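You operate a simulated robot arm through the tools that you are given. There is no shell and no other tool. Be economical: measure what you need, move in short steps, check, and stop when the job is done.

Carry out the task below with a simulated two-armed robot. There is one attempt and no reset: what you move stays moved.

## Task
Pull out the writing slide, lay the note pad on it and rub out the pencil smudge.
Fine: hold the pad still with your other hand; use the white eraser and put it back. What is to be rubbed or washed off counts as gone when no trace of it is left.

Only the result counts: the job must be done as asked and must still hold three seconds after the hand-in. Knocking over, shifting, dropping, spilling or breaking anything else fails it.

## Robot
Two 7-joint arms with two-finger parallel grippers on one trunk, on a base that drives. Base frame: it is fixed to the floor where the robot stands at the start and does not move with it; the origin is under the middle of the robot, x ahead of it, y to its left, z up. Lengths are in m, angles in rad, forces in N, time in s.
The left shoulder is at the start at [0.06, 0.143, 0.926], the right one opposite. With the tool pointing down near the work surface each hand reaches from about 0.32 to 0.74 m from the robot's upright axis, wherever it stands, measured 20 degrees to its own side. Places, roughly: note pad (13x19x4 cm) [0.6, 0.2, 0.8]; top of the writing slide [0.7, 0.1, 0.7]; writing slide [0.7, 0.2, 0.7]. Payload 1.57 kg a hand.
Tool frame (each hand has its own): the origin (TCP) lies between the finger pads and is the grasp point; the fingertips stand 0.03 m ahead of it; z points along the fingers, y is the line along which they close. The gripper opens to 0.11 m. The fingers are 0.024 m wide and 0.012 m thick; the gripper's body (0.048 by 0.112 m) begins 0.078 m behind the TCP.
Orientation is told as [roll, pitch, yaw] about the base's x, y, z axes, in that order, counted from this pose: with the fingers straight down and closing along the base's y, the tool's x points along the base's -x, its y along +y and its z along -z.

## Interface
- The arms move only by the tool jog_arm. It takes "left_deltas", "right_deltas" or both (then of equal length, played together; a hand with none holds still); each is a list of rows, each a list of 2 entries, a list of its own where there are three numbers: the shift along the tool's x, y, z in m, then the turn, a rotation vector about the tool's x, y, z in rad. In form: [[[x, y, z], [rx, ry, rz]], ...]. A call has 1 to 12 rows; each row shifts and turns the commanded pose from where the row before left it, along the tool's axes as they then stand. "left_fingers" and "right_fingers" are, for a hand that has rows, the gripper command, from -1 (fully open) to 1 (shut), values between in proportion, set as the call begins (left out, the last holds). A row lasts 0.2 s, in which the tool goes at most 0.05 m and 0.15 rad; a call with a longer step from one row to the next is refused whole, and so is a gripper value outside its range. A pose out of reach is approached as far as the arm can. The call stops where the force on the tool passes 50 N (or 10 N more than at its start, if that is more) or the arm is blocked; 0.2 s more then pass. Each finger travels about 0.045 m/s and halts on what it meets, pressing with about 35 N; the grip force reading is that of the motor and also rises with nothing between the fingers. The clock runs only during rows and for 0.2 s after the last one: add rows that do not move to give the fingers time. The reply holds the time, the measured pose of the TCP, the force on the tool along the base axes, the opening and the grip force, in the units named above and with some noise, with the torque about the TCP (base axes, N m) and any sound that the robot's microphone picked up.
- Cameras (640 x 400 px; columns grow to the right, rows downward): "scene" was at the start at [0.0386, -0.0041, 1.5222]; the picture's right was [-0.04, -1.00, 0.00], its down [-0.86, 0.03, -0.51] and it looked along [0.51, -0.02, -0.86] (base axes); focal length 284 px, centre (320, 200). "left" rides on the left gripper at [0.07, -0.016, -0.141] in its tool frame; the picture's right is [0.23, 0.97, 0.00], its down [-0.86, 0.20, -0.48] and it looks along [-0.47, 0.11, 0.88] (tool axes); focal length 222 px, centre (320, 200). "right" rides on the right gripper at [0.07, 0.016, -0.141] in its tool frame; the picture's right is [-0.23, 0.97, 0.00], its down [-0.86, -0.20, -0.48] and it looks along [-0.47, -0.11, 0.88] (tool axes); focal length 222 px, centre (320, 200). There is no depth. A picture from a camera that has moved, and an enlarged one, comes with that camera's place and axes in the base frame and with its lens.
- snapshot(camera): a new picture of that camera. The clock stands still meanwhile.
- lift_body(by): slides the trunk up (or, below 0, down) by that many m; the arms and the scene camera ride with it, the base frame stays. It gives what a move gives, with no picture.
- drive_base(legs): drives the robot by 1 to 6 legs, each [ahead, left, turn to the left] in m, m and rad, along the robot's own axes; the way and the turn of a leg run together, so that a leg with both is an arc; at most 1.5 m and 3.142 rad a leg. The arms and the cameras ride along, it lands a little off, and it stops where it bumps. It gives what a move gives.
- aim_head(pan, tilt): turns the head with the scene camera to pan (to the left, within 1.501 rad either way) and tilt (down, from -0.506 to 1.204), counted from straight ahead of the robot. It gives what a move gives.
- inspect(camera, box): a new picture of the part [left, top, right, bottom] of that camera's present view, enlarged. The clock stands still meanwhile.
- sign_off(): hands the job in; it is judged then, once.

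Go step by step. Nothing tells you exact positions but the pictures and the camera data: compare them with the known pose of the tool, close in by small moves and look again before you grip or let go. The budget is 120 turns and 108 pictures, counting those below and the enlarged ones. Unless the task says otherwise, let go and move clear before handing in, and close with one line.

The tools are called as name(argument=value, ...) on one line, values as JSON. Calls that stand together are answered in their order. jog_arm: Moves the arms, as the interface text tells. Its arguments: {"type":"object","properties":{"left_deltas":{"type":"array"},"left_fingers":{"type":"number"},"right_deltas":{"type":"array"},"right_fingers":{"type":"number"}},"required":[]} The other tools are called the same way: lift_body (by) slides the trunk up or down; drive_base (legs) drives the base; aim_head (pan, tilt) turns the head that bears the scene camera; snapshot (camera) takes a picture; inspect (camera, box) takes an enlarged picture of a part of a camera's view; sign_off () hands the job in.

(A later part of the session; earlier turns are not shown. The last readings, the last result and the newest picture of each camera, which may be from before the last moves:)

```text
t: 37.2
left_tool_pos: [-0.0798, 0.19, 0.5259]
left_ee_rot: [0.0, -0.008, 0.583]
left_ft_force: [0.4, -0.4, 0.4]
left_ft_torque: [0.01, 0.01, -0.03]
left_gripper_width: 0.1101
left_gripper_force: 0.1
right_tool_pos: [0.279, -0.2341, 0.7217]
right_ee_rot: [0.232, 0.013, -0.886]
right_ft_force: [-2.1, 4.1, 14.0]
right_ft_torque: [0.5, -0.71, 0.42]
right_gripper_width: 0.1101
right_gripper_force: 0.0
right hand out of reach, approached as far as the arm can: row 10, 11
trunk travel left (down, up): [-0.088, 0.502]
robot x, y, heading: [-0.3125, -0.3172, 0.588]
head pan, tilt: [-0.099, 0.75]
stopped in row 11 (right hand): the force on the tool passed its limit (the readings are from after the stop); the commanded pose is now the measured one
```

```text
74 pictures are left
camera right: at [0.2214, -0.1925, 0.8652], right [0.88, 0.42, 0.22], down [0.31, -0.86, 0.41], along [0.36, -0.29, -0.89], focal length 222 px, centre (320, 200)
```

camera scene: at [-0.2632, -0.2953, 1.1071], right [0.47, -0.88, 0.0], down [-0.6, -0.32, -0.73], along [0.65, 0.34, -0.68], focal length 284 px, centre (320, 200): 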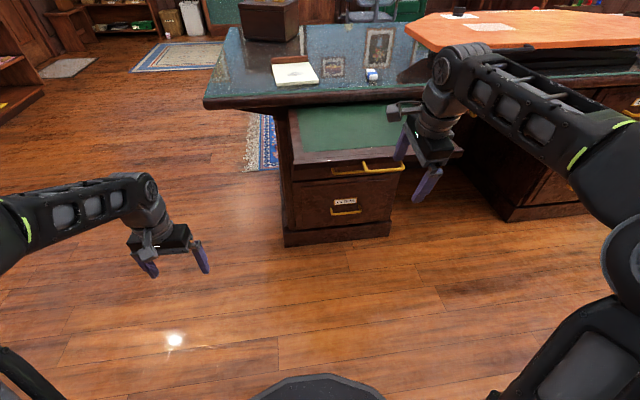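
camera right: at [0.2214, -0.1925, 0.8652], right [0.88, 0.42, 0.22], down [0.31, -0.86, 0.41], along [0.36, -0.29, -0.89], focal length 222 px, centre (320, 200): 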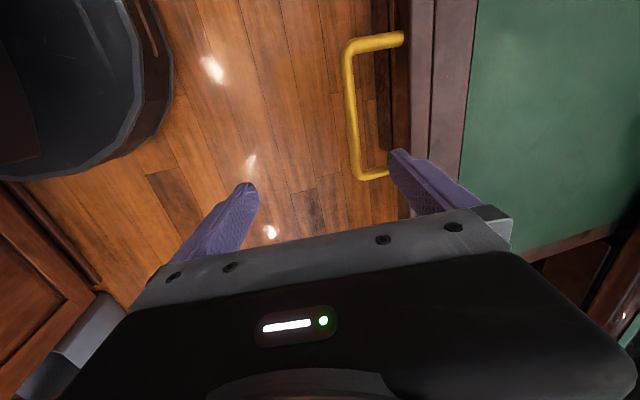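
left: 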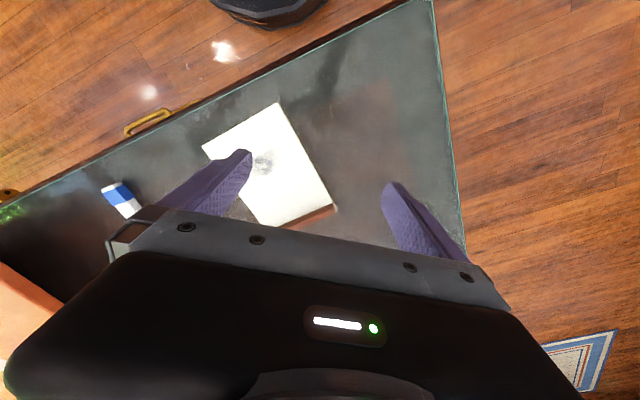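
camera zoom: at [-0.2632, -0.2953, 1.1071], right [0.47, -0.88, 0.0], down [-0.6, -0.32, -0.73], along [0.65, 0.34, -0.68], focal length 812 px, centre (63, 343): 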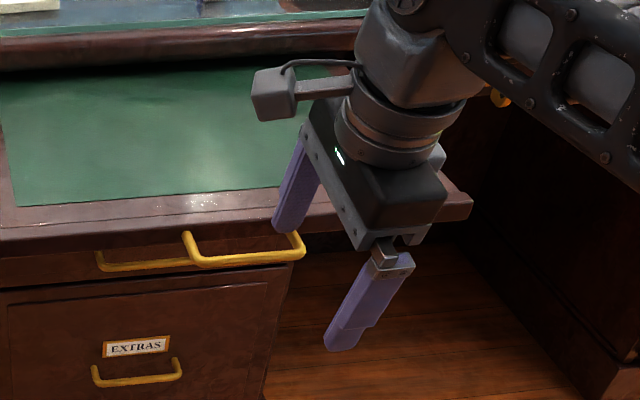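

The far fingertip only rests at the front rim beside the handle post. I retract along the fingers, up and back, then raise the trunk.

jog_arm(right_deltas=[[[0, 0, -0.03], [0, 0, 0]], [[0, 0, -0.04], [0, 0, 0]], [[0, 0, -0.04], [0, 0, 0]]])

lift_body(by=0.4)

aim_head(pan=0.1, tilt=0.85)

snapshot(camera="scene")

```text
t: 38.0
left_tool_pos: [-0.0786, 0.1899, 0.5242]
left_ee_rot: [0.002, -0.005, 0.583]
left_ft_force: [-0.6, -0.3, 1.0]
left_ft_torque: [0.0, 0.01, 0.01]
left_gripper_width: 0.11
left_gripper_force: 0.0
right_tool_pos: [0.274, -0.2396, 0.742]
right_ee_rot: [0.223, 0.014, -0.893]
right_ft_force: [-0.1, 0.2, -0.4]
right_ft_torque: [0.01, -0.01, 0.01]
right_gripper_width: 0.11
right_gripper_force: 0.1
right hand out of reach, approached as far as the arm can: row 1, 2, 3
trunk travel left (down, up): [-0.088, 0.502]
robot x, y, heading: [-0.3143, -0.3168, 0.585]
head pan, tilt: [-0.099, 0.75]
```

```text
t: 41.9
left_tool_pos: [-0.0794, 0.1903, 0.9248]
left_ee_rot: [0.001, -0.005, 0.584]
left_ft_force: [0.7, 1.0, -0.9]
left_ft_torque: [0.01, -0.04, -0.02]
left_gripper_width: 0.1099
left_gripper_force: 0.0
right_tool_pos: [0.2745, -0.239, 1.1422]
right_ee_rot: [0.223, 0.014, -0.889]
right_ft_force: [0.6, 0.2, -0.5]
right_ft_torque: [0.01, 0.0, -0.03]
right_gripper_width: 0.1098
right_gripper_force: 0.0
trunk travel left (down, up): [-0.488, 0.102]
robot x, y, heading: [-0.3088, -0.3127, 0.588]
head pan, tilt: [-0.099, 0.75]
```

```text
t: 42.6
left_tool_pos: [-0.0792, 0.1901, 0.925]
left_ee_rot: [-0.001, -0.005, 0.585]
left_ft_force: [0.9, 0.8, -0.9]
left_ft_torque: [-0.04, 0.0, 0.0]
left_gripper_width: 0.1099
left_gripper_force: 0.0
right_tool_pos: [0.2735, -0.2395, 1.1431]
right_ee_rot: [0.224, 0.014, -0.892]
right_ft_force: [0.0, -1.2, -0.2]
right_ft_torque: [-0.02, -0.01, 0.01]
right_gripper_width: 0.1103
right_gripper_force: 0.1
trunk travel left (down, up): [-0.488, 0.102]
robot x, y, heading: [-0.3096, -0.3159, 0.588]
head pan, tilt: [0.099, 0.85]
```

```text
73 pictures are left
camera scene: at [-0.2749, -0.2848, 1.4989], right [0.63, -0.77, 0.0], down [-0.58, -0.48, -0.66], along [0.51, 0.42, -0.75], focal length 284 px, centre (320, 200)
```

scene: 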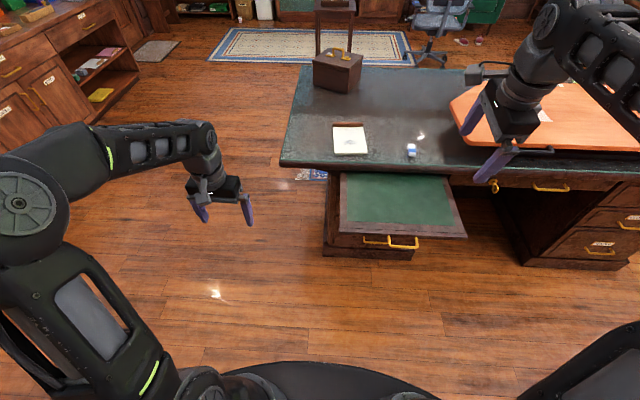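

Everything's clear. I move closer and to the right so the pad comes within the left hand's reach, then look at the pad from the left wrist camera.

drive_base(legs=[[0.25, -0.08, 0]])

jog_arm(left_deltas=[[[-0.04, -0.035, 0], [0, 0, 0]], [[-0.04, -0.035, 0], [0, 0, 0]], [[-0.04, -0.035, 0], [0, 0, 0]], [[-0.04, -0.035, 0], [0, 0, 0]], [[0, -0.02, 0], [0, 0, 0]]])

snapshot(camera="left")

snapshot(camera="scene")

```text
t: 44.5
left_tool_pos: [0.1749, 0.2622, 0.9258]
left_ee_rot: [0.0, -0.006, 0.585]
left_ft_force: [-0.4, -0.2, 0.0]
left_ft_torque: [0.0, 0.04, -0.01]
left_gripper_width: 0.11
left_gripper_force: 0.0
right_tool_pos: [0.5268, -0.1675, 1.1408]
right_ee_rot: [0.222, 0.014, -0.892]
right_ft_force: [0.1, -0.1, 0.0]
right_ft_torque: [-0.01, 0.01, 0.01]
right_gripper_width: 0.1098
right_gripper_force: 0.1
trunk travel left (down, up): [-0.488, 0.102]
robot x, y, heading: [-0.0575, -0.2424, 0.585]
head pan, tilt: [0.099, 0.85]
```

```text
refused: row 1 steps farther than a row can; nothing moved
```

```text
72 pictures are left
camera left: at [0.1241, 0.2101, 1.0661], right [-0.73, 0.69, 0.0], down [0.6, 0.64, 0.48], along [0.33, 0.35, -0.88], focal length 222 px, centre (320, 200)
```

left: 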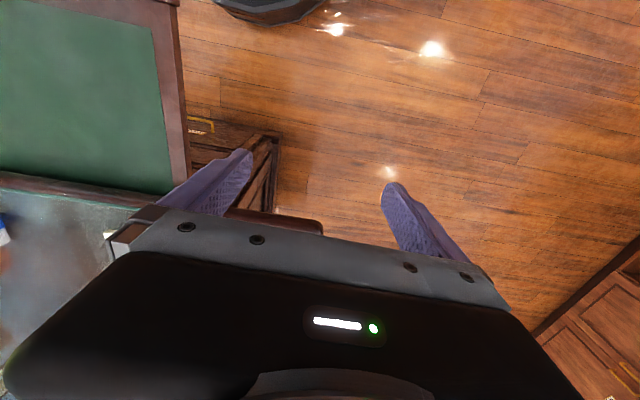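

```text
71 pictures are left
camera scene: at [-0.0206, -0.2124, 1.4988], right [0.63, -0.77, 0.0], down [-0.58, -0.48, -0.66], along [0.51, 0.42, -0.75], focal length 284 px, centre (320, 200)
```

scene: 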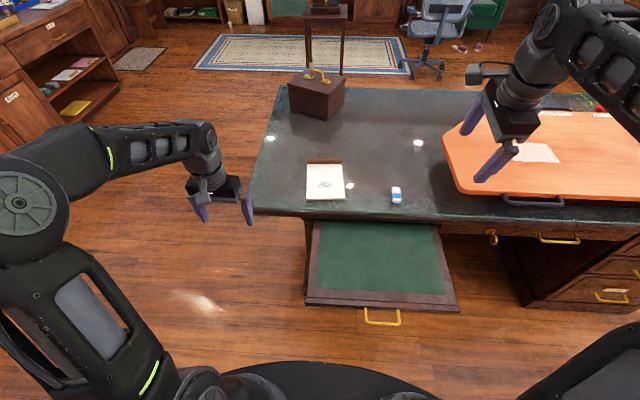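

I redo the hand move in smaller steps, with the hand high above the pad.

jog_arm(left_deltas=[[[-0.03, -0.032, 0], [0, 0, 0]], [[-0.03, -0.032, 0], [0, 0, 0]], [[-0.03, -0.032, 0], [0, 0, 0]], [[-0.03, -0.032, 0], [0, 0, 0]], [[-0.03, -0.032, 0], [0, 0, 0]], [[-0.01, -0.032, 0], [0, 0, 0]]])

snapshot(camera="left")

inspect(camera="scene", box=[250, 120, 450, 260])

```text
t: 45.9
left_tool_pos: [0.414, 0.1894, 0.9267]
left_ee_rot: [0.001, -0.005, 0.584]
left_ft_force: [0.4, 0.5, 0.1]
left_ft_torque: [0.02, 0.01, -0.01]
left_gripper_width: 0.11
left_gripper_force: 0.0
right_tool_pos: [0.5265, -0.1678, 1.1414]
right_ee_rot: [0.222, 0.015, -0.893]
right_ft_force: [-0.6, -0.1, 0.0]
right_ft_torque: [0.02, -0.02, -0.01]
right_gripper_width: 0.1101
right_gripper_force: 0.0
trunk travel left (down, up): [-0.488, 0.102]
robot x, y, heading: [-0.0561, -0.2408, 0.584]
head pan, tilt: [0.099, 0.85]
```

```text
70 pictures are left
camera left: at [0.3639, 0.137, 1.0684], right [-0.73, 0.69, 0.0], down [0.6, 0.64, 0.48], along [0.33, 0.35, -0.88], focal length 222 px, centre (320, 200)
```

left: 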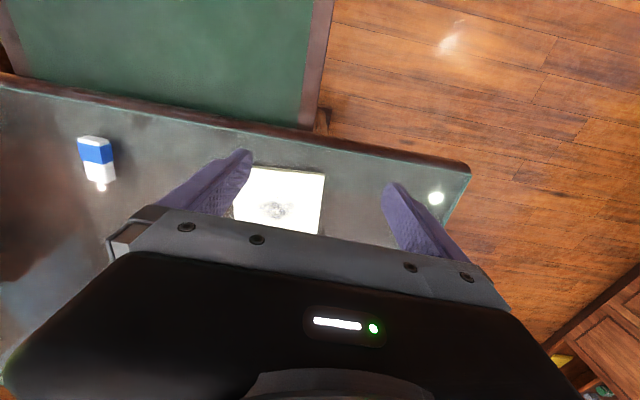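

```text
2.86 times, centred on (350, 190) of scene
camera zoom: at [-0.0213, -0.2132, 1.4989], right [0.63, -0.77, 0.0], down [-0.58, -0.48, -0.66], along [0.51, 0.42, -0.75], focal length 812 px, centre (234, 229)
```

zoom: 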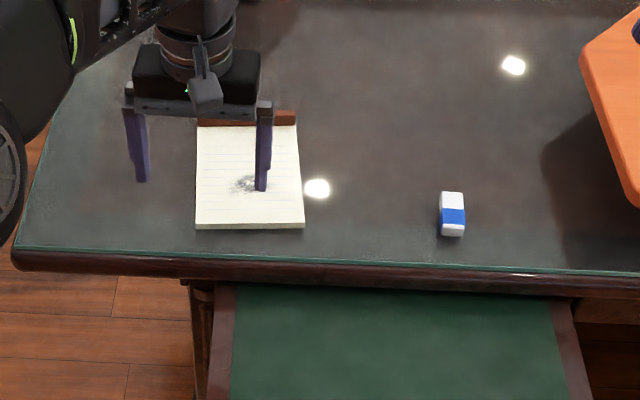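

The pad's yaw is about 0.70, its centre is near (0.548, 0.227), and its bound end is near (0.619, 0.286). To keep my body clear of the open slide I'll move left of it and take the pad by its binding with the right hand, whose jaws already close along the pad's length.

drive_base(legs=[[0, 0.35, 0], [0.1, 0, 0]])

snapshot(camera="scene")

```text
t: 48.9
left_tool_pos: [0.3051, 0.535, 0.9266]
left_ee_rot: [0.001, -0.003, 0.583]
left_ft_force: [0.0, -0.3, -0.5]
left_ft_torque: [-0.01, 0.03, -0.01]
left_gripper_width: 0.1101
left_gripper_force: 0.2
right_tool_pos: [0.4196, 0.1787, 1.1418]
right_ee_rot: [0.221, 0.013, -0.891]
right_ft_force: [0.5, 0.2, 0.0]
right_ft_torque: [-0.03, -0.01, 0.01]
right_gripper_width: 0.1101
right_gripper_force: 0.1
trunk travel left (down, up): [-0.488, 0.102]
robot x, y, heading: [-0.1698, 0.1006, 0.585]
head pan, tilt: [0.099, 0.85]
```

```text
68 pictures are left
camera scene: at [-0.1294, 0.1341, 1.4988], right [0.63, -0.77, 0.0], down [-0.58, -0.48, -0.66], along [0.51, 0.42, -0.75], focal length 284 px, centre (320, 200)
```

scene: 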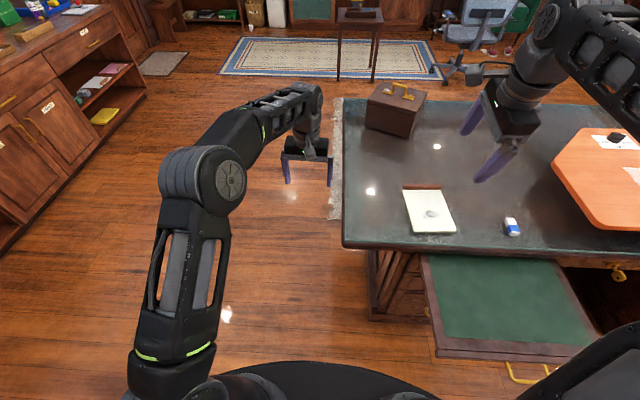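

Room enough; another 9 cm ahead, then I level the right hand and move it over the binding.

drive_base(legs=[[0.09, 0, 0]])

jog_arm(right_deltas=[[[0, 0, 0], [0.111, 0, 0]], [[0, 0, 0], [0.111, 0, 0]], [[0, 0, 0.04], [0, 0, 0]], [[0, 0, 0.04], [0, 0, 0]]])

snapshot(camera="right")

snapshot(camera="scene")

```text
t: 50.0
left_tool_pos: [0.3815, 0.5852, 0.9252]
left_ee_rot: [0.001, -0.002, 0.582]
left_ft_force: [-0.2, 0.8, 0.2]
left_ft_torque: [-0.06, 0.01, -0.01]
left_gripper_width: 0.1101
left_gripper_force: 0.1
right_tool_pos: [0.4944, 0.2285, 1.1415]
right_ee_rot: [0.221, 0.014, -0.894]
right_ft_force: [0.1, 0.6, -1.0]
right_ft_torque: [-0.02, 0.06, 0.05]
right_gripper_width: 0.1103
right_gripper_force: 0.1
trunk travel left (down, up): [-0.488, 0.102]
robot x, y, heading: [-0.0905, 0.1495, 0.582]
head pan, tilt: [0.099, 0.85]
```

```text
t: 51.0
left_tool_pos: [0.3808, 0.5834, 0.9267]
left_ee_rot: [-0.001, -0.004, 0.583]
left_ft_force: [-0.4, 0.8, 0.3]
left_ft_torque: [0.0, 0.0, -0.01]
left_gripper_width: 0.1101
left_gripper_force: 0.1
right_tool_pos: [0.5066, 0.2397, 1.0636]
right_ee_rot: [0.223, 0.016, -0.894]
right_ft_force: [-0.4, -0.3, 0.8]
right_ft_torque: [0.0, -0.03, -0.03]
right_gripper_width: 0.11
right_gripper_force: 0.0
right hand out of reach, approached as far as the arm can: row 1, 2
trunk travel left (down, up): [-0.488, 0.102]
robot x, y, heading: [-0.0946, 0.1517, 0.58]
head pan, tilt: [0.099, 0.85]
```

```text
67 pictures are left
camera right: at [0.4513, 0.2822, 1.2062], right [0.88, 0.42, 0.21], down [0.3, -0.86, 0.41], along [0.35, -0.3, -0.89], focal length 222 px, centre (320, 200)
```

right: 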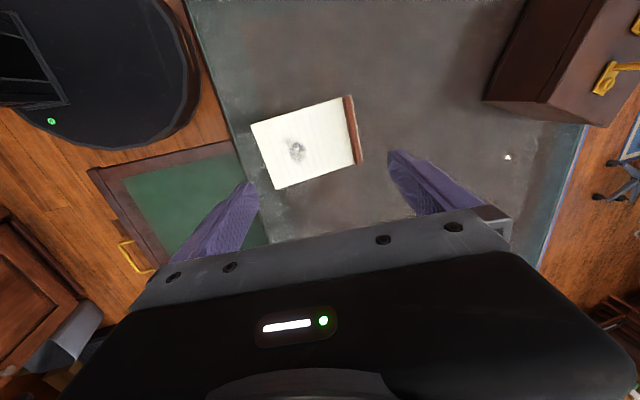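

```text
66 pictures are left
camera scene: at [-0.0554, 0.1829, 1.4989], right [0.63, -0.78, 0.0], down [-0.58, -0.47, -0.66], along [0.51, 0.42, -0.75], focal length 284 px, centre (320, 200)
```

scene: 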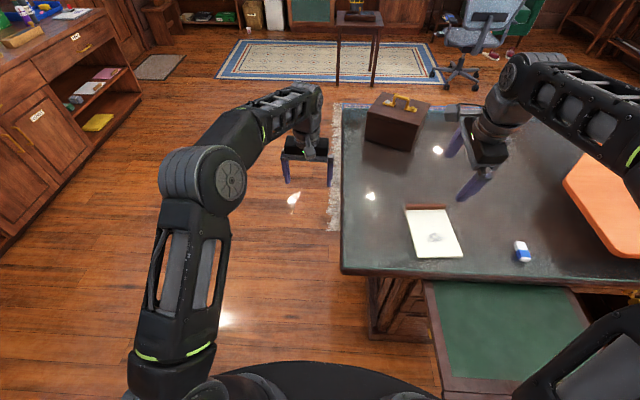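

The right wrist can't level in this roll (a joint limit), so I unwind it to neutral and try the opposite roll.

jog_arm(right_deltas=[[[0, 0, -0.01], [0, 0, -0.143]], [[0, 0, 0], [0, 0, -0.143]], [[0, 0, 0], [0, 0, -0.143]], [[0, 0, 0], [0, 0, -0.143]], [[0, 0, 0], [0, 0, -0.143]], [[0, 0, 0], [0, 0, -0.143]], [[0, 0, 0], [0, 0, -0.143]], [[0, 0, 0], [0, 0, -0.143]], [[0, 0, 0], [0, 0, -0.143]], [[0, 0, 0], [0, 0, -0.143]], [[0, 0, 0], [0, 0, -0.143]]])

```text
t: 53.4
left_tool_pos: [0.3804, 0.5852, 0.9269]
left_ee_rot: [0.001, -0.006, 0.584]
left_ft_force: [-0.4, -0.2, 0.4]
left_ft_torque: [0.02, -0.02, 0.02]
left_gripper_width: 0.11
left_gripper_force: 0.1
right_tool_pos: [0.5032, 0.2377, 1.0745]
right_ee_rot: [0.012, -0.223, 0.68]
right_ft_force: [-1.5, 0.1, -0.2]
right_ft_torque: [-0.02, -0.04, 0.03]
right_gripper_width: 0.1103
right_gripper_force: 0.2
trunk travel left (down, up): [-0.488, 0.102]
robot x, y, heading: [-0.0929, 0.1534, 0.584]
head pan, tilt: [0.099, 0.85]
```

Neutral reached; now level the tilt and continue rolling.

jog_arm(right_deltas=[[[0, 0, 0], [0, 0.112, 0]], [[0, 0, 0], [0, 0.112, 0]], [[0, 0, 0], [0, 0, -0.15]], [[0, 0, 0], [0, 0, -0.15]], [[0, 0, 0], [0, 0, -0.15]], [[0, 0, 0], [0, 0, -0.15]], [[0, 0, 0], [0, 0, -0.15]], [[0, 0, 0], [0, 0, -0.15]], [[0, 0, 0], [0, 0, -0.15]], [[0, 0, 0], [0, 0, -0.15]], [[0, 0, 0], [0, 0, -0.15]], [[0, 0, 0], [0, 0, -0.15]]])

snapshot(camera="right")

```text
t: 56.0
left_tool_pos: [0.3804, 0.5847, 0.9265]
left_ee_rot: [0.001, -0.006, 0.582]
left_ft_force: [-1.6, 0.5, -0.1]
left_ft_torque: [0.0, 0.01, 0.0]
left_gripper_width: 0.1103
left_gripper_force: 0.0
right_tool_pos: [0.5033, 0.2371, 1.0635]
right_ee_rot: [-0.066, -0.03, 2.183]
right_ft_force: [1.0, 0.2, 1.4]
right_ft_torque: [-0.01, 0.03, 0.0]
right_gripper_width: 0.11
right_gripper_force: 0.0
right hand out of reach, approached as far as the arm can: row 2
trunk travel left (down, up): [-0.488, 0.102]
robot x, y, heading: [-0.0893, 0.15, 0.583]
head pan, tilt: [0.099, 0.85]
```

```text
65 pictures are left
camera right: at [0.5239, 0.1621, 1.2013], right [-0.93, -0.37, -0.06], down [-0.35, 0.78, 0.52], along [-0.15, 0.5, -0.85], focal length 222 px, centre (320, 200)
```

right: 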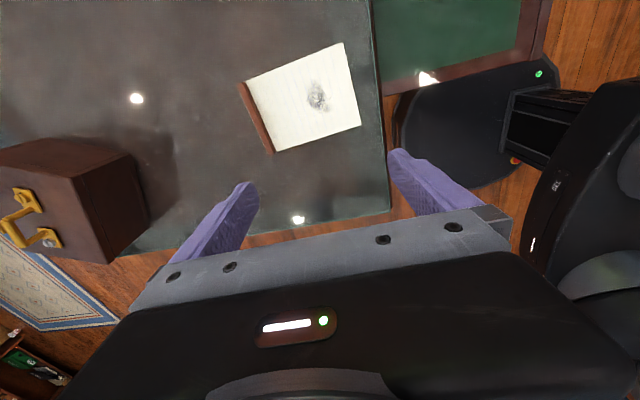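

The roll works. The binding triangulates to (0.620, 0.287), matching my earlier estimate. I correct the tilt and yaw, move above it and come down to about z = 0.92.

jog_arm(right_deltas=[[[0, 0, 0], [-0.066, 0.03, -0.09]], [[0.0066, -0.031, 0], [0, 0, 0]], [[0.0066, -0.031, 0], [0, 0, 0]], [[0.0066, -0.031, 0], [0, 0, 0]], [[0.0066, -0.031, 0], [0, 0, 0]], [[0, 0, 0.035], [0, 0, 0]], [[0, 0, 0.035], [0, 0, 0]], [[0, 0, 0.035], [0, 0, 0]], [[0, 0, 0.035], [0, 0, 0]]])

snapshot(camera="right")

snapshot(camera="scene")

```text
t: 58.0
left_tool_pos: [0.3807, 0.5846, 0.9255]
left_ee_rot: [0.0, -0.004, 0.582]
left_ft_force: [-0.4, 0.5, -0.3]
left_ft_torque: [-0.01, 0.02, 0.02]
left_gripper_width: 0.1099
left_gripper_force: 0.0
right_tool_pos: [0.5133, 0.2487, 0.9159]
right_ee_rot: [-0.034, -0.032, 2.201]
right_ft_force: [0.0, 0.2, 0.3]
right_ft_torque: [0.0, -0.02, -0.01]
right_gripper_width: 0.1099
right_gripper_force: 0.1
right hand out of reach, approached as far as the arm can: row 1, 2, 3, 4, 5
trunk travel left (down, up): [-0.488, 0.102]
robot x, y, heading: [-0.0932, 0.1534, 0.581]
head pan, tilt: [0.099, 0.85]
```

```text
64 pictures are left
camera right: at [0.5387, 0.1761, 1.0544], right [-0.92, -0.39, -0.03], down [-0.34, 0.79, 0.51], along [-0.18, 0.48, -0.86], focal length 222 px, centre (320, 200)
```

right: 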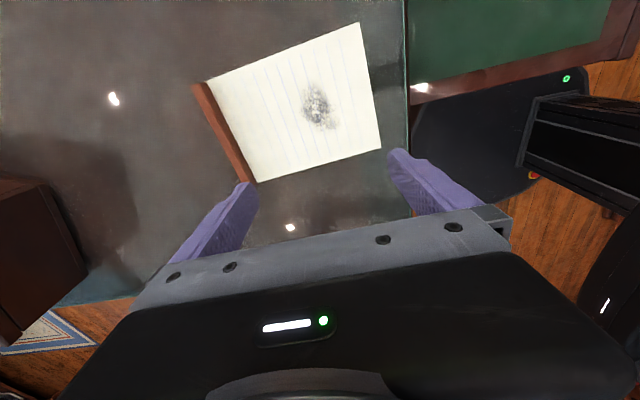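

```text
63 pictures are left
camera scene: at [-0.0552, 0.1829, 1.4989], right [0.63, -0.78, 0.0], down [-0.58, -0.47, -0.66], along [0.51, 0.42, -0.75], focal length 284 px, centre (320, 200)
```

scene: 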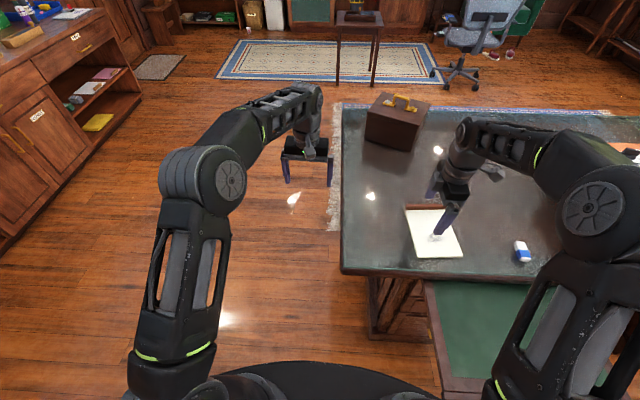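

The horizontal shift was refused at the higher level; I retry it at this lower height.

jog_arm(right_deltas=[[[0, -0.03, 0], [0, 0, 0]], [[0, -0.03, 0], [0, 0, 0]], [[0, -0.03, 0], [0, 0, 0]], [[0, -0.02, 0], [0, 0, 0]]])

snapshot(camera="right")

```text
t: 59.0
left_tool_pos: [0.3806, 0.5839, 0.9273]
left_ee_rot: [0.0, -0.004, 0.581]
left_ft_force: [-0.2, 0.6, 0.0]
left_ft_torque: [-0.02, 0.01, 0.03]
left_gripper_width: 0.11
left_gripper_force: 0.0
right_tool_pos: [0.6029, 0.3144, 0.9183]
right_ee_rot: [-0.035, -0.032, 2.196]
right_ft_force: [-0.6, 0.6, 0.0]
right_ft_torque: [0.02, 0.05, -0.04]
right_gripper_width: 0.1099
right_gripper_force: 0.0
trunk travel left (down, up): [-0.488, 0.102]
robot x, y, heading: [-0.0904, 0.152, 0.58]
head pan, tilt: [0.099, 0.85]
```

```text
62 pictures are left
camera right: at [0.6284, 0.2409, 1.0574], right [-0.92, -0.39, -0.03], down [-0.34, 0.79, 0.51], along [-0.18, 0.48, -0.86], focal length 222 px, centre (320, 200)
```

right: 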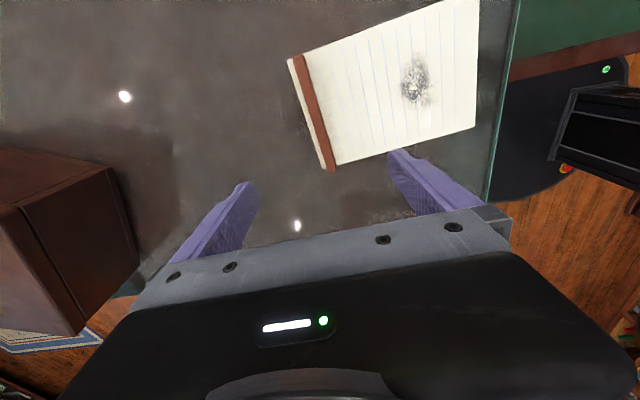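

I'll zoom on the binding to judge its height and shape.

inspect(camera="right", box=[270, 0, 500, 180])

inspect(camera="scene", box=[370, 170, 500, 270])

```text
2.22 times, centred on (385, 90) of right
camera zoom: at [0.6284, 0.2409, 1.0574], right [-0.92, -0.39, -0.03], down [-0.34, 0.79, 0.51], along [-0.18, 0.48, -0.86], focal length 494 px, centre (176, 444)
```

zoom: 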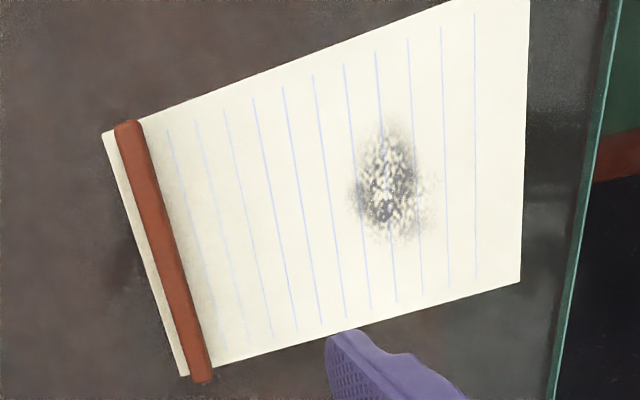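

```text
4.00 times, centred on (435, 220) of scene
camera zoom: at [-0.0553, 0.1831, 1.4989], right [0.63, -0.78, 0.0], down [-0.58, -0.47, -0.66], along [0.51, 0.42, -0.75], focal length 1136 px, centre (-140, 120)
```

zoom: 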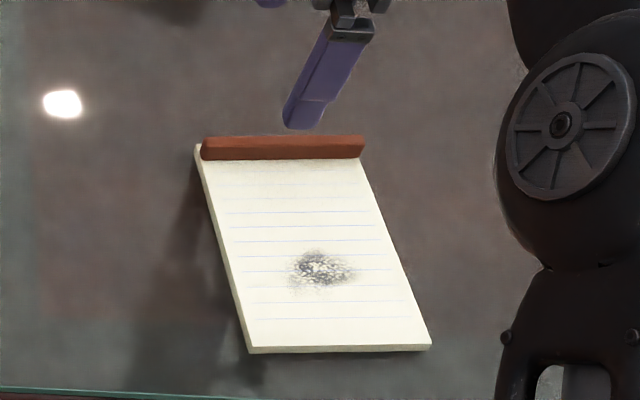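

The binding is a raised ridge about 1.2 cm wide on top of the pad, centred near (0.619, 0.286). I align over it, narrow the fingers and descend to just above the paper.

jog_arm(right_deltas=[[[0.016, 0.002, 0], [0, 0, -0.06]], [[0.016, 0.002, 0], [0, 0, 0]], [[0, 0, 0.03], [0, 0, 0]], [[0, 0, 0.03], [0, 0, 0]], [[0, 0, 0.02], [0, 0, 0]]], right_fingers=-0.1)

snapshot(camera="right")

inspect(camera="scene", box=[370, 150, 500, 250])

```text
t: 60.2
left_tool_pos: [0.3811, 0.585, 0.9277]
left_ee_rot: [0.0, -0.005, 0.583]
left_ft_force: [0.0, -0.2, -0.3]
left_ft_torque: [0.01, -0.01, 0.02]
left_gripper_width: 0.1099
left_gripper_force: 0.0
right_tool_pos: [0.6192, 0.2899, 0.8372]
right_ee_rot: [-0.036, -0.03, 2.261]
right_ft_force: [1.1, -0.3, 0.0]
right_ft_torque: [0.0, 0.0, 0.01]
right_gripper_width: 0.0607
right_gripper_force: 0.1
trunk travel left (down, up): [-0.488, 0.102]
robot x, y, heading: [-0.0917, 0.149, 0.579]
head pan, tilt: [0.099, 0.85]
```

```text
59 pictures are left
camera right: at [0.6481, 0.2192, 0.9758], right [-0.9, -0.44, -0.03], down [-0.39, 0.76, 0.51], along [-0.2, 0.47, -0.86], focal length 222 px, centre (320, 200)
```

right: 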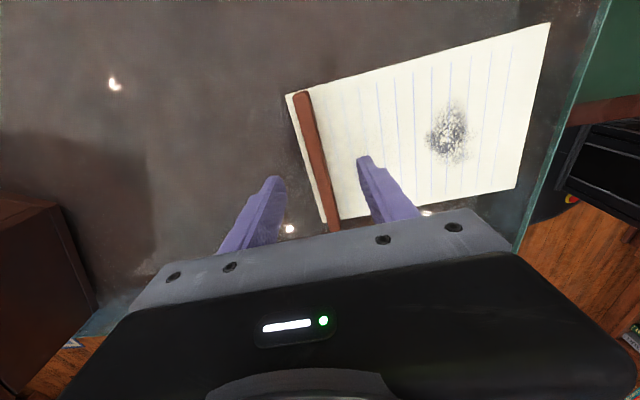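

```text
4.00 times, centred on (435, 200) of scene
camera zoom: at [-0.0555, 0.1829, 1.4989], right [0.63, -0.78, 0.0], down [-0.58, -0.47, -0.66], along [0.51, 0.42, -0.75], focal length 1136 px, centre (-140, 200)
```

zoom: 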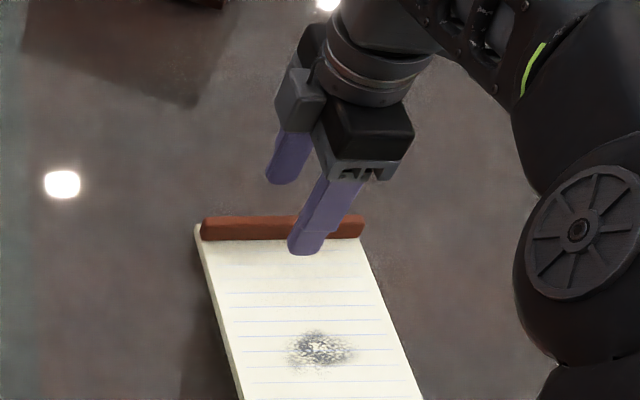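

The ridge is centred between the fingers. I come down another centimetre.

jog_arm(right_deltas=[[[0, 0, 0.005], [0, 0, 0]], [[0, 0, 0.005], [0, 0, 0]]])

inspect(camera="right", box=[220, 80, 460, 240])

```text
t: 60.8
left_tool_pos: [0.381, 0.5842, 0.9269]
left_ee_rot: [0.0, -0.006, 0.582]
left_ft_force: [-0.1, -0.6, -0.3]
left_ft_torque: [-0.02, 0.03, 0.03]
left_gripper_width: 0.1103
left_gripper_force: 0.1
right_tool_pos: [0.6189, 0.2899, 0.827]
right_ee_rot: [-0.035, -0.031, 2.26]
right_ft_force: [-0.3, -0.5, -0.1]
right_ft_torque: [0.0, 0.02, 0.02]
right_gripper_width: 0.0603
right_gripper_force: 0.0
trunk travel left (down, up): [-0.488, 0.102]
robot x, y, heading: [-0.0911, 0.1475, 0.584]
head pan, tilt: [0.099, 0.85]
```

```text
2.50 times, centred on (340, 160) of right
camera zoom: at [0.6482, 0.2193, 0.9663], right [-0.9, -0.44, -0.03], down [-0.39, 0.76, 0.51], along [-0.2, 0.47, -0.86], focal length 555 px, centre (270, 300)
```

zoom: 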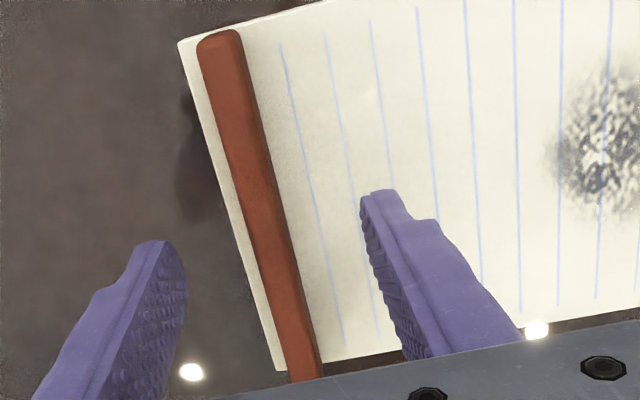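

Still no contact. I creep down in 3 mm steps to feel for the paper.

jog_arm(right_deltas=[[[0, 0, 0.003], [0, 0, 0]], [[0, 0, 0.003], [0, 0, 0]]])

jog_arm(right_deltas=[[[0, 0, 0.003], [0, 0, 0]]])

jog_arm(right_deltas=[[[0, 0, 0.003], [0, 0, 0]]])

```text
t: 61.4
left_tool_pos: [0.3805, 0.5845, 0.9265]
left_ee_rot: [0.0, -0.007, 0.584]
left_ft_force: [0.0, 0.0, -0.1]
left_ft_torque: [0.04, 0.0, 0.0]
left_gripper_width: 0.11
left_gripper_force: 0.1
right_tool_pos: [0.6192, 0.2901, 0.8216]
right_ee_rot: [-0.039, -0.031, 2.259]
right_ft_force: [0.0, -0.2, 0.8]
right_ft_torque: [0.0, -0.01, 0.01]
right_gripper_width: 0.0606
right_gripper_force: 0.0
trunk travel left (down, up): [-0.488, 0.102]
robot x, y, heading: [-0.0949, 0.1498, 0.583]
head pan, tilt: [0.099, 0.85]
```

```text
t: 61.8
left_tool_pos: [0.381, 0.5832, 0.9259]
left_ee_rot: [0.0, -0.004, 0.583]
left_ft_force: [-0.3, 0.3, -0.3]
left_ft_torque: [-0.03, -0.01, 0.0]
left_gripper_width: 0.1101
left_gripper_force: 0.0
right_tool_pos: [0.6189, 0.2895, 0.818]
right_ee_rot: [-0.036, -0.03, 2.259]
right_ft_force: [0.2, -0.2, -0.7]
right_ft_torque: [0.01, -0.04, 0.02]
right_gripper_width: 0.0607
right_gripper_force: 0.1
trunk travel left (down, up): [-0.488, 0.102]
robot x, y, heading: [-0.093, 0.1483, 0.578]
head pan, tilt: [0.099, 0.85]
```

```text
t: 62.2
left_tool_pos: [0.3815, 0.5842, 0.9264]
left_ee_rot: [0.0, -0.008, 0.583]
left_ft_force: [1.5, -0.3, 0.0]
left_ft_torque: [-0.01, 0.02, 0.02]
left_gripper_width: 0.1098
left_gripper_force: 0.1
right_tool_pos: [0.6194, 0.291, 0.8157]
right_ee_rot: [-0.037, -0.028, 2.259]
right_ft_force: [0.7, 0.2, 0.2]
right_ft_torque: [-0.01, -0.03, 0.01]
right_gripper_width: 0.0606
right_gripper_force: 0.2
trunk travel left (down, up): [-0.488, 0.102]
robot x, y, heading: [-0.0901, 0.1515, 0.58]
head pan, tilt: [0.099, 0.85]
```

jog_arm(right_deltas=[[[0, 0, 0.003], [0, 0, 0]]])

inspect(camera="scene", box=[390, 160, 480, 230])

inspect(camera="right", box=[220, 80, 460, 240])

```text
t: 62.6
left_tool_pos: [0.3809, 0.5837, 0.927]
left_ee_rot: [0.0, -0.003, 0.584]
left_ft_force: [0.3, 0.1, 0.4]
left_ft_torque: [0.02, 0.03, 0.01]
left_gripper_width: 0.1101
left_gripper_force: 0.1
right_tool_pos: [0.6188, 0.2901, 0.812]
right_ee_rot: [-0.037, -0.029, 2.259]
right_ft_force: [0.2, -0.3, -0.2]
right_ft_torque: [-0.01, -0.01, -0.01]
right_gripper_width: 0.0606
right_gripper_force: 0.0
trunk travel left (down, up): [-0.488, 0.102]
robot x, y, heading: [-0.0906, 0.1519, 0.583]
head pan, tilt: [0.099, 0.85]
```

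```text
5.71 times, centred on (435, 195) of scene
camera zoom: at [-0.0556, 0.1828, 1.4989], right [0.63, -0.78, 0.0], down [-0.58, -0.47, -0.66], along [0.51, 0.42, -0.75], focal length 1623 px, centre (-337, 229)
```

zoom: 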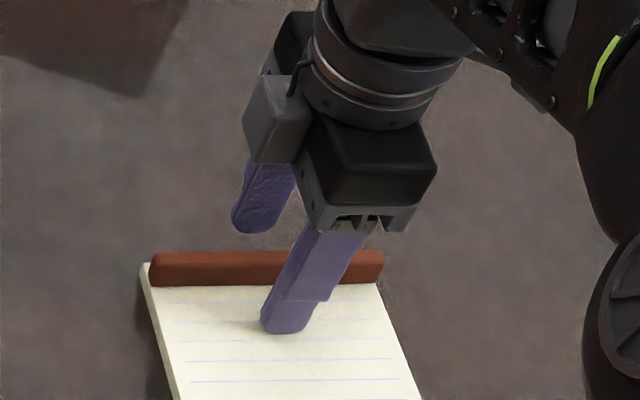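

```text
2.50 times, centred on (340, 160) of right
camera zoom: at [0.6487, 0.2196, 0.9518], right [-0.9, -0.44, -0.03], down [-0.39, 0.76, 0.51], along [-0.2, 0.47, -0.86], focal length 555 px, centre (270, 300)
```

zoom: 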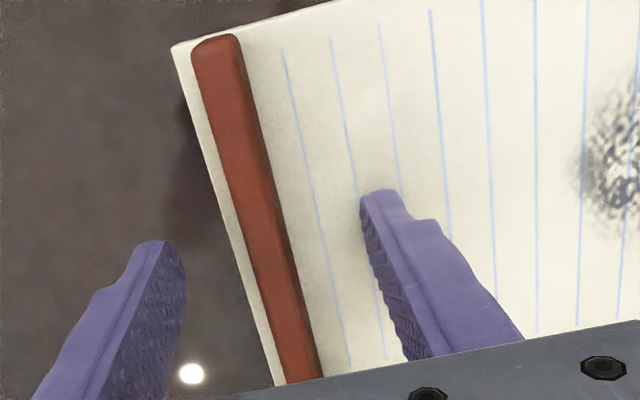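

The near fingertip is just over the paper. I close on the ridge.

jog_arm(right_deltas=[[[0, 0, 0], [0, 0, 0]], [[0, 0, 0], [0, 0, 0]], [[0, 0, 0], [0, 0, 0]], [[0, 0, 0], [0, 0, 0]], [[0, 0, 0], [0, 0, 0]]], right_fingers=1)

jog_arm(right_deltas=[[[0, 0, -0.01], [0, 0, 0]], [[0, 0, -0.01], [0, 0, 0]]])

inspect(camera="scene", box=[370, 150, 500, 270])

```text
t: 63.8
left_tool_pos: [0.3803, 0.5846, 0.9276]
left_ee_rot: [0.0, -0.005, 0.584]
left_ft_force: [0.4, -0.2, 0.1]
left_ft_torque: [-0.01, -0.04, 0.0]
left_gripper_width: 0.11
left_gripper_force: 0.1
right_tool_pos: [0.6199, 0.2893, 0.8124]
right_ee_rot: [-0.038, -0.029, 2.26]
right_ft_force: [0.3, -0.1, 1.9]
right_ft_torque: [-0.31, 0.4, 0.14]
right_gripper_width: 0.012
right_gripper_force: 28.7
trunk travel left (down, up): [-0.488, 0.102]
robot x, y, heading: [-0.0928, 0.1517, 0.584]
head pan, tilt: [0.099, 0.85]
```

```text
t: 64.4
left_tool_pos: [0.3811, 0.5845, 0.9264]
left_ee_rot: [0.0, -0.005, 0.582]
left_ft_force: [0.1, 0.5, -0.5]
left_ft_torque: [0.03, 0.02, 0.04]
left_gripper_width: 0.1101
left_gripper_force: 0.1
right_tool_pos: [0.6186, 0.2903, 0.8329]
right_ee_rot: [-0.035, -0.031, 2.259]
right_ft_force: [-0.7, -0.6, -1.9]
right_ft_torque: [0.09, -0.11, 0.02]
right_gripper_width: 0.0116
right_gripper_force: 28.9
trunk travel left (down, up): [-0.488, 0.102]
robot x, y, heading: [-0.0918, 0.151, 0.587]
head pan, tilt: [0.099, 0.85]
```

```text
3.33 times, centred on (435, 210) of scene
camera zoom: at [-0.0555, 0.1828, 1.4989], right [0.63, -0.78, 0.0], down [-0.58, -0.47, -0.66], along [0.51, 0.42, -0.75], focal length 947 px, centre (-63, 167)
```

zoom: 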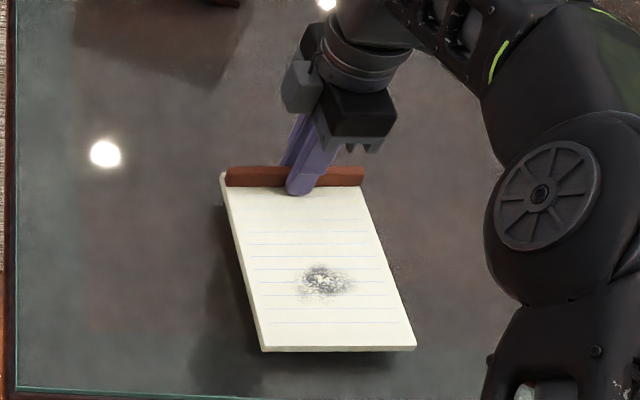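

The pad is held and light. I lift it a bit more, then back off and move right so it comes over the slide (target ridge position about (0.493, -0.012)).

jog_arm(right_deltas=[[[0, 0, -0.015], [0, 0, 0]], [[0, 0, -0.015], [0, 0, 0]], [[0, 0, -0.015], [0, 0, 0]]])

drive_base(legs=[[-0.27, 0, 0], [0, -0.18, 0]])

aim_head(pan=-0.35, tilt=0.95)

snapshot(camera="scene")

snapshot(camera="right")

```text
t: 65.2
left_tool_pos: [0.3799, 0.5848, 0.9275]
left_ee_rot: [0.0, -0.005, 0.583]
left_ft_force: [-0.2, -0.2, -0.1]
left_ft_torque: [-0.02, -0.05, -0.01]
left_gripper_width: 0.1099
left_gripper_force: 0.0
right_tool_pos: [0.62, 0.2868, 0.8784]
right_ee_rot: [-0.038, -0.028, 2.259]
right_ft_force: [-0.4, -0.4, -0.6]
right_ft_torque: [0.07, -0.13, -0.01]
right_gripper_width: 0.0114
right_gripper_force: 29.0
trunk travel left (down, up): [-0.488, 0.102]
robot x, y, heading: [-0.0932, 0.1516, 0.582]
head pan, tilt: [0.099, 0.85]
```

```text
t: 68.2
left_tool_pos: [0.2562, 0.281, 0.9276]
left_ee_rot: [0.002, -0.004, 0.577]
left_ft_force: [-0.8, 0.6, -0.9]
left_ft_torque: [0.04, 0.0, -0.01]
left_gripper_width: 0.1102
left_gripper_force: 0.1
right_tool_pos: [0.4922, -0.0165, 0.8775]
right_ee_rot: [-0.035, -0.03, 2.255]
right_ft_force: [1.3, -0.7, -1.4]
right_ft_torque: [0.16, -0.05, -0.04]
right_gripper_width: 0.0115
right_gripper_force: 29.3
trunk travel left (down, up): [-0.488, 0.102]
robot x, y, heading: [-0.2214, -0.1494, 0.58]
head pan, tilt: [0.099, 0.85]
```

```text
t: 69.1
left_tool_pos: [0.2547, 0.2814, 0.9271]
left_ee_rot: [0.001, -0.007, 0.577]
left_ft_force: [-1.4, 0.4, 0.9]
left_ft_torque: [-0.03, -0.03, 0.01]
left_gripper_width: 0.1102
left_gripper_force: 0.1
right_tool_pos: [0.4926, -0.0155, 0.8768]
right_ee_rot: [-0.035, -0.028, 2.256]
right_ft_force: [0.2, 0.9, -2.2]
right_ft_torque: [0.08, -0.1, 0.01]
right_gripper_width: 0.0115
right_gripper_force: 29.0
trunk travel left (down, up): [-0.488, 0.102]
robot x, y, heading: [-0.2193, -0.1505, 0.58]
head pan, tilt: [-0.351, 0.949]
```

```text
53 pictures are left
camera scene: at [-0.1727, -0.1504, 1.4914], right [0.23, -0.97, 0.0], down [-0.79, -0.19, -0.58], along [0.57, 0.13, -0.81], focal length 284 px, centre (320, 200)
```

scene: 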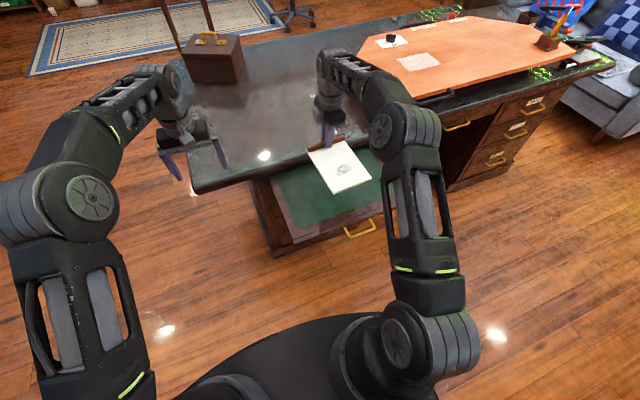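

```text
52 pictures are left
camera right: at [0.5212, -0.087, 1.0166], right [-0.9, -0.44, -0.03], down [-0.39, 0.77, 0.51], along [-0.2, 0.47, -0.86], focal length 222 px, centre (320, 200)
```

right: 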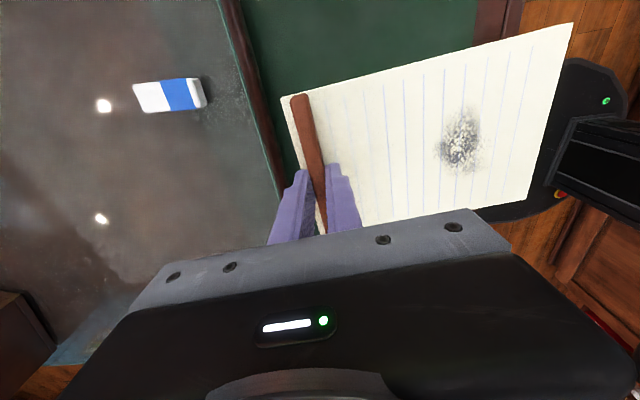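

The pad hangs over the slide with margin on all sides. I lower it in stages.

jog_arm(right_deltas=[[[0, 0, 0.02], [0, 0, 0]], [[0, 0, 0.02], [0, 0, 0]], [[0, 0, 0.02], [0, 0, 0]], [[0, 0, 0.02], [0, 0, 0]], [[0, 0, 0.01], [0, 0, 0]]])

jog_arm(right_deltas=[[[0, 0, 0.004], [0, 0, 0]], [[0, 0, 0.004], [0, 0, 0]]])

inspect(camera="scene", box=[240, 110, 420, 250])

```text
t: 70.3
left_tool_pos: [0.2556, 0.2822, 0.9274]
left_ee_rot: [-0.001, -0.005, 0.577]
left_ft_force: [0.6, -0.7, 0.1]
left_ft_torque: [0.02, 0.02, 0.01]
left_gripper_width: 0.11
left_gripper_force: 0.0
right_tool_pos: [0.4938, -0.0108, 0.7878]
right_ee_rot: [-0.035, -0.029, 2.255]
right_ft_force: [-0.4, 0.2, -1.4]
right_ft_torque: [0.06, -0.1, -0.02]
right_gripper_width: 0.0112
right_gripper_force: 29.1
trunk travel left (down, up): [-0.488, 0.102]
robot x, y, heading: [-0.2165, -0.1493, 0.583]
head pan, tilt: [-0.351, 0.949]
```

```text
t: 70.9
left_tool_pos: [0.2552, 0.2819, 0.9267]
left_ee_rot: [0.001, -0.006, 0.577]
left_ft_force: [-0.7, -0.7, 0.0]
left_ft_torque: [0.02, 0.02, 0.0]
left_gripper_width: 0.1097
left_gripper_force: 0.0
right_tool_pos: [0.4929, -0.011, 0.7781]
right_ee_rot: [-0.035, -0.03, 2.254]
right_ft_force: [-0.2, 0.5, -1.9]
right_ft_torque: [0.08, -0.12, -0.06]
right_gripper_width: 0.0115
right_gripper_force: 29.2
trunk travel left (down, up): [-0.488, 0.102]
robot x, y, heading: [-0.221, -0.151, 0.575]
head pan, tilt: [-0.351, 0.949]
```

```text
2.86 times, centred on (330, 180) of scene
camera zoom: at [-0.1727, -0.1504, 1.4914], right [0.23, -0.97, 0.0], down [-0.79, -0.18, -0.58], along [0.57, 0.13, -0.81], focal length 812 px, centre (291, 257)
```

zoom: 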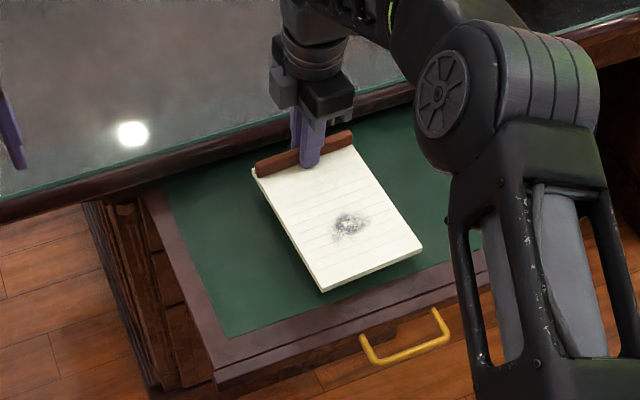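

Well placed within the green field. I creep down to touch.

jog_arm(right_deltas=[[[0, 0, 0.003], [0, 0, 0]], [[0, 0, 0.003], [0, 0, 0]]])

jog_arm(right_deltas=[[[0, 0, 0.003], [0, 0, 0]], [[0, 0, 0.003], [0, 0, 0]]])

jog_arm(right_deltas=[[[0, 0, 0.003], [0, 0, 0]]])

```text
t: 71.5
left_tool_pos: [0.2556, 0.281, 0.9272]
left_ee_rot: [0.001, -0.007, 0.578]
left_ft_force: [0.9, 0.0, 0.3]
left_ft_torque: [0.0, 0.01, 0.03]
left_gripper_width: 0.1101
left_gripper_force: 0.1
right_tool_pos: [0.4927, -0.0118, 0.7741]
right_ee_rot: [-0.036, -0.03, 2.255]
right_ft_force: [0.0, -0.1, -1.4]
right_ft_torque: [0.03, -0.13, -0.01]
right_gripper_width: 0.0113
right_gripper_force: 28.9
trunk travel left (down, up): [-0.488, 0.102]
robot x, y, heading: [-0.219, -0.1505, 0.58]
head pan, tilt: [-0.351, 0.949]
```

```text
t: 72.1
left_tool_pos: [0.2551, 0.2812, 0.927]
left_ee_rot: [-0.001, -0.006, 0.578]
left_ft_force: [-0.8, 0.2, 0.3]
left_ft_torque: [0.0, 0.03, -0.02]
left_gripper_width: 0.1101
left_gripper_force: 0.2
right_tool_pos: [0.4927, -0.0107, 0.7685]
right_ee_rot: [-0.037, -0.028, 2.255]
right_ft_force: [0.4, -0.3, -2.4]
right_ft_torque: [0.07, -0.12, 0.02]
right_gripper_width: 0.0117
right_gripper_force: 29.3
trunk travel left (down, up): [-0.488, 0.102]
robot x, y, heading: [-0.2218, -0.15, 0.579]
head pan, tilt: [-0.351, 0.949]
```

```text
t: 72.5
left_tool_pos: [0.2548, 0.2808, 0.9269]
left_ee_rot: [0.0, -0.005, 0.579]
left_ft_force: [-0.4, -0.4, 0.4]
left_ft_torque: [-0.04, 0.01, -0.01]
left_gripper_width: 0.11
left_gripper_force: 0.0
right_tool_pos: [0.4931, -0.0102, 0.7635]
right_ee_rot: [-0.037, -0.03, 2.254]
right_ft_force: [0.8, -0.2, -1.8]
right_ft_torque: [0.1, -0.09, -0.02]
right_gripper_width: 0.0112
right_gripper_force: 29.0
trunk travel left (down, up): [-0.488, 0.102]
robot x, y, heading: [-0.2193, -0.1517, 0.578]
head pan, tilt: [-0.351, 0.949]
```

jog_arm(right_deltas=[[[0, 0, 0.003], [0, 0, 0]]])

jog_arm(right_deltas=[[[0, 0, 0.003], [0, 0, 0]]])

inspect(camera="scene", box=[290, 130, 390, 220])

```text
t: 72.9
left_tool_pos: [0.2555, 0.2814, 0.9274]
left_ee_rot: [0.001, -0.007, 0.578]
left_ft_force: [0.0, 0.4, -0.1]
left_ft_torque: [-0.01, 0.06, 0.01]
left_gripper_width: 0.1097
left_gripper_force: 0.0
right_tool_pos: [0.4939, -0.0105, 0.7624]
right_ee_rot: [-0.036, -0.03, 2.257]
right_ft_force: [-0.3, -1.0, -1.8]
right_ft_torque: [0.06, -0.11, 0.04]
right_gripper_width: 0.0114
right_gripper_force: 28.7
trunk travel left (down, up): [-0.488, 0.102]
robot x, y, heading: [-0.2218, -0.1494, 0.578]
head pan, tilt: [-0.351, 0.949]
```

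```text
t: 73.3
left_tool_pos: [0.2544, 0.2826, 0.9278]
left_ee_rot: [0.001, -0.006, 0.577]
left_ft_force: [1.1, 0.0, -0.4]
left_ft_torque: [0.0, 0.01, 0.0]
left_gripper_width: 0.1099
left_gripper_force: 0.1
right_tool_pos: [0.4937, -0.0107, 0.7597]
right_ee_rot: [-0.036, -0.03, 2.254]
right_ft_force: [0.8, 0.5, 0.3]
right_ft_torque: [-0.23, 0.14, -0.03]
right_gripper_width: 0.0114
right_gripper_force: 28.8
trunk travel left (down, up): [-0.488, 0.102]
robot x, y, heading: [-0.2218, -0.1493, 0.581]
head pan, tilt: [-0.351, 0.949]
```

```text
4.44 times, centred on (340, 175) of scene
camera zoom: at [-0.1728, -0.1504, 1.4914], right [0.23, -0.97, 0.0], down [-0.79, -0.18, -0.58], along [0.57, 0.13, -0.81], focal length 1262 px, centre (231, 311)
```

zoom: 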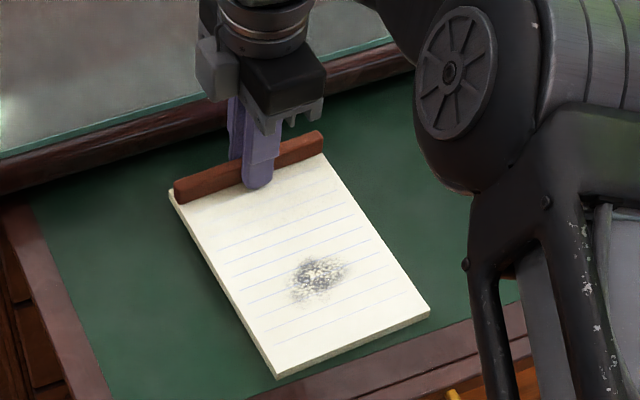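

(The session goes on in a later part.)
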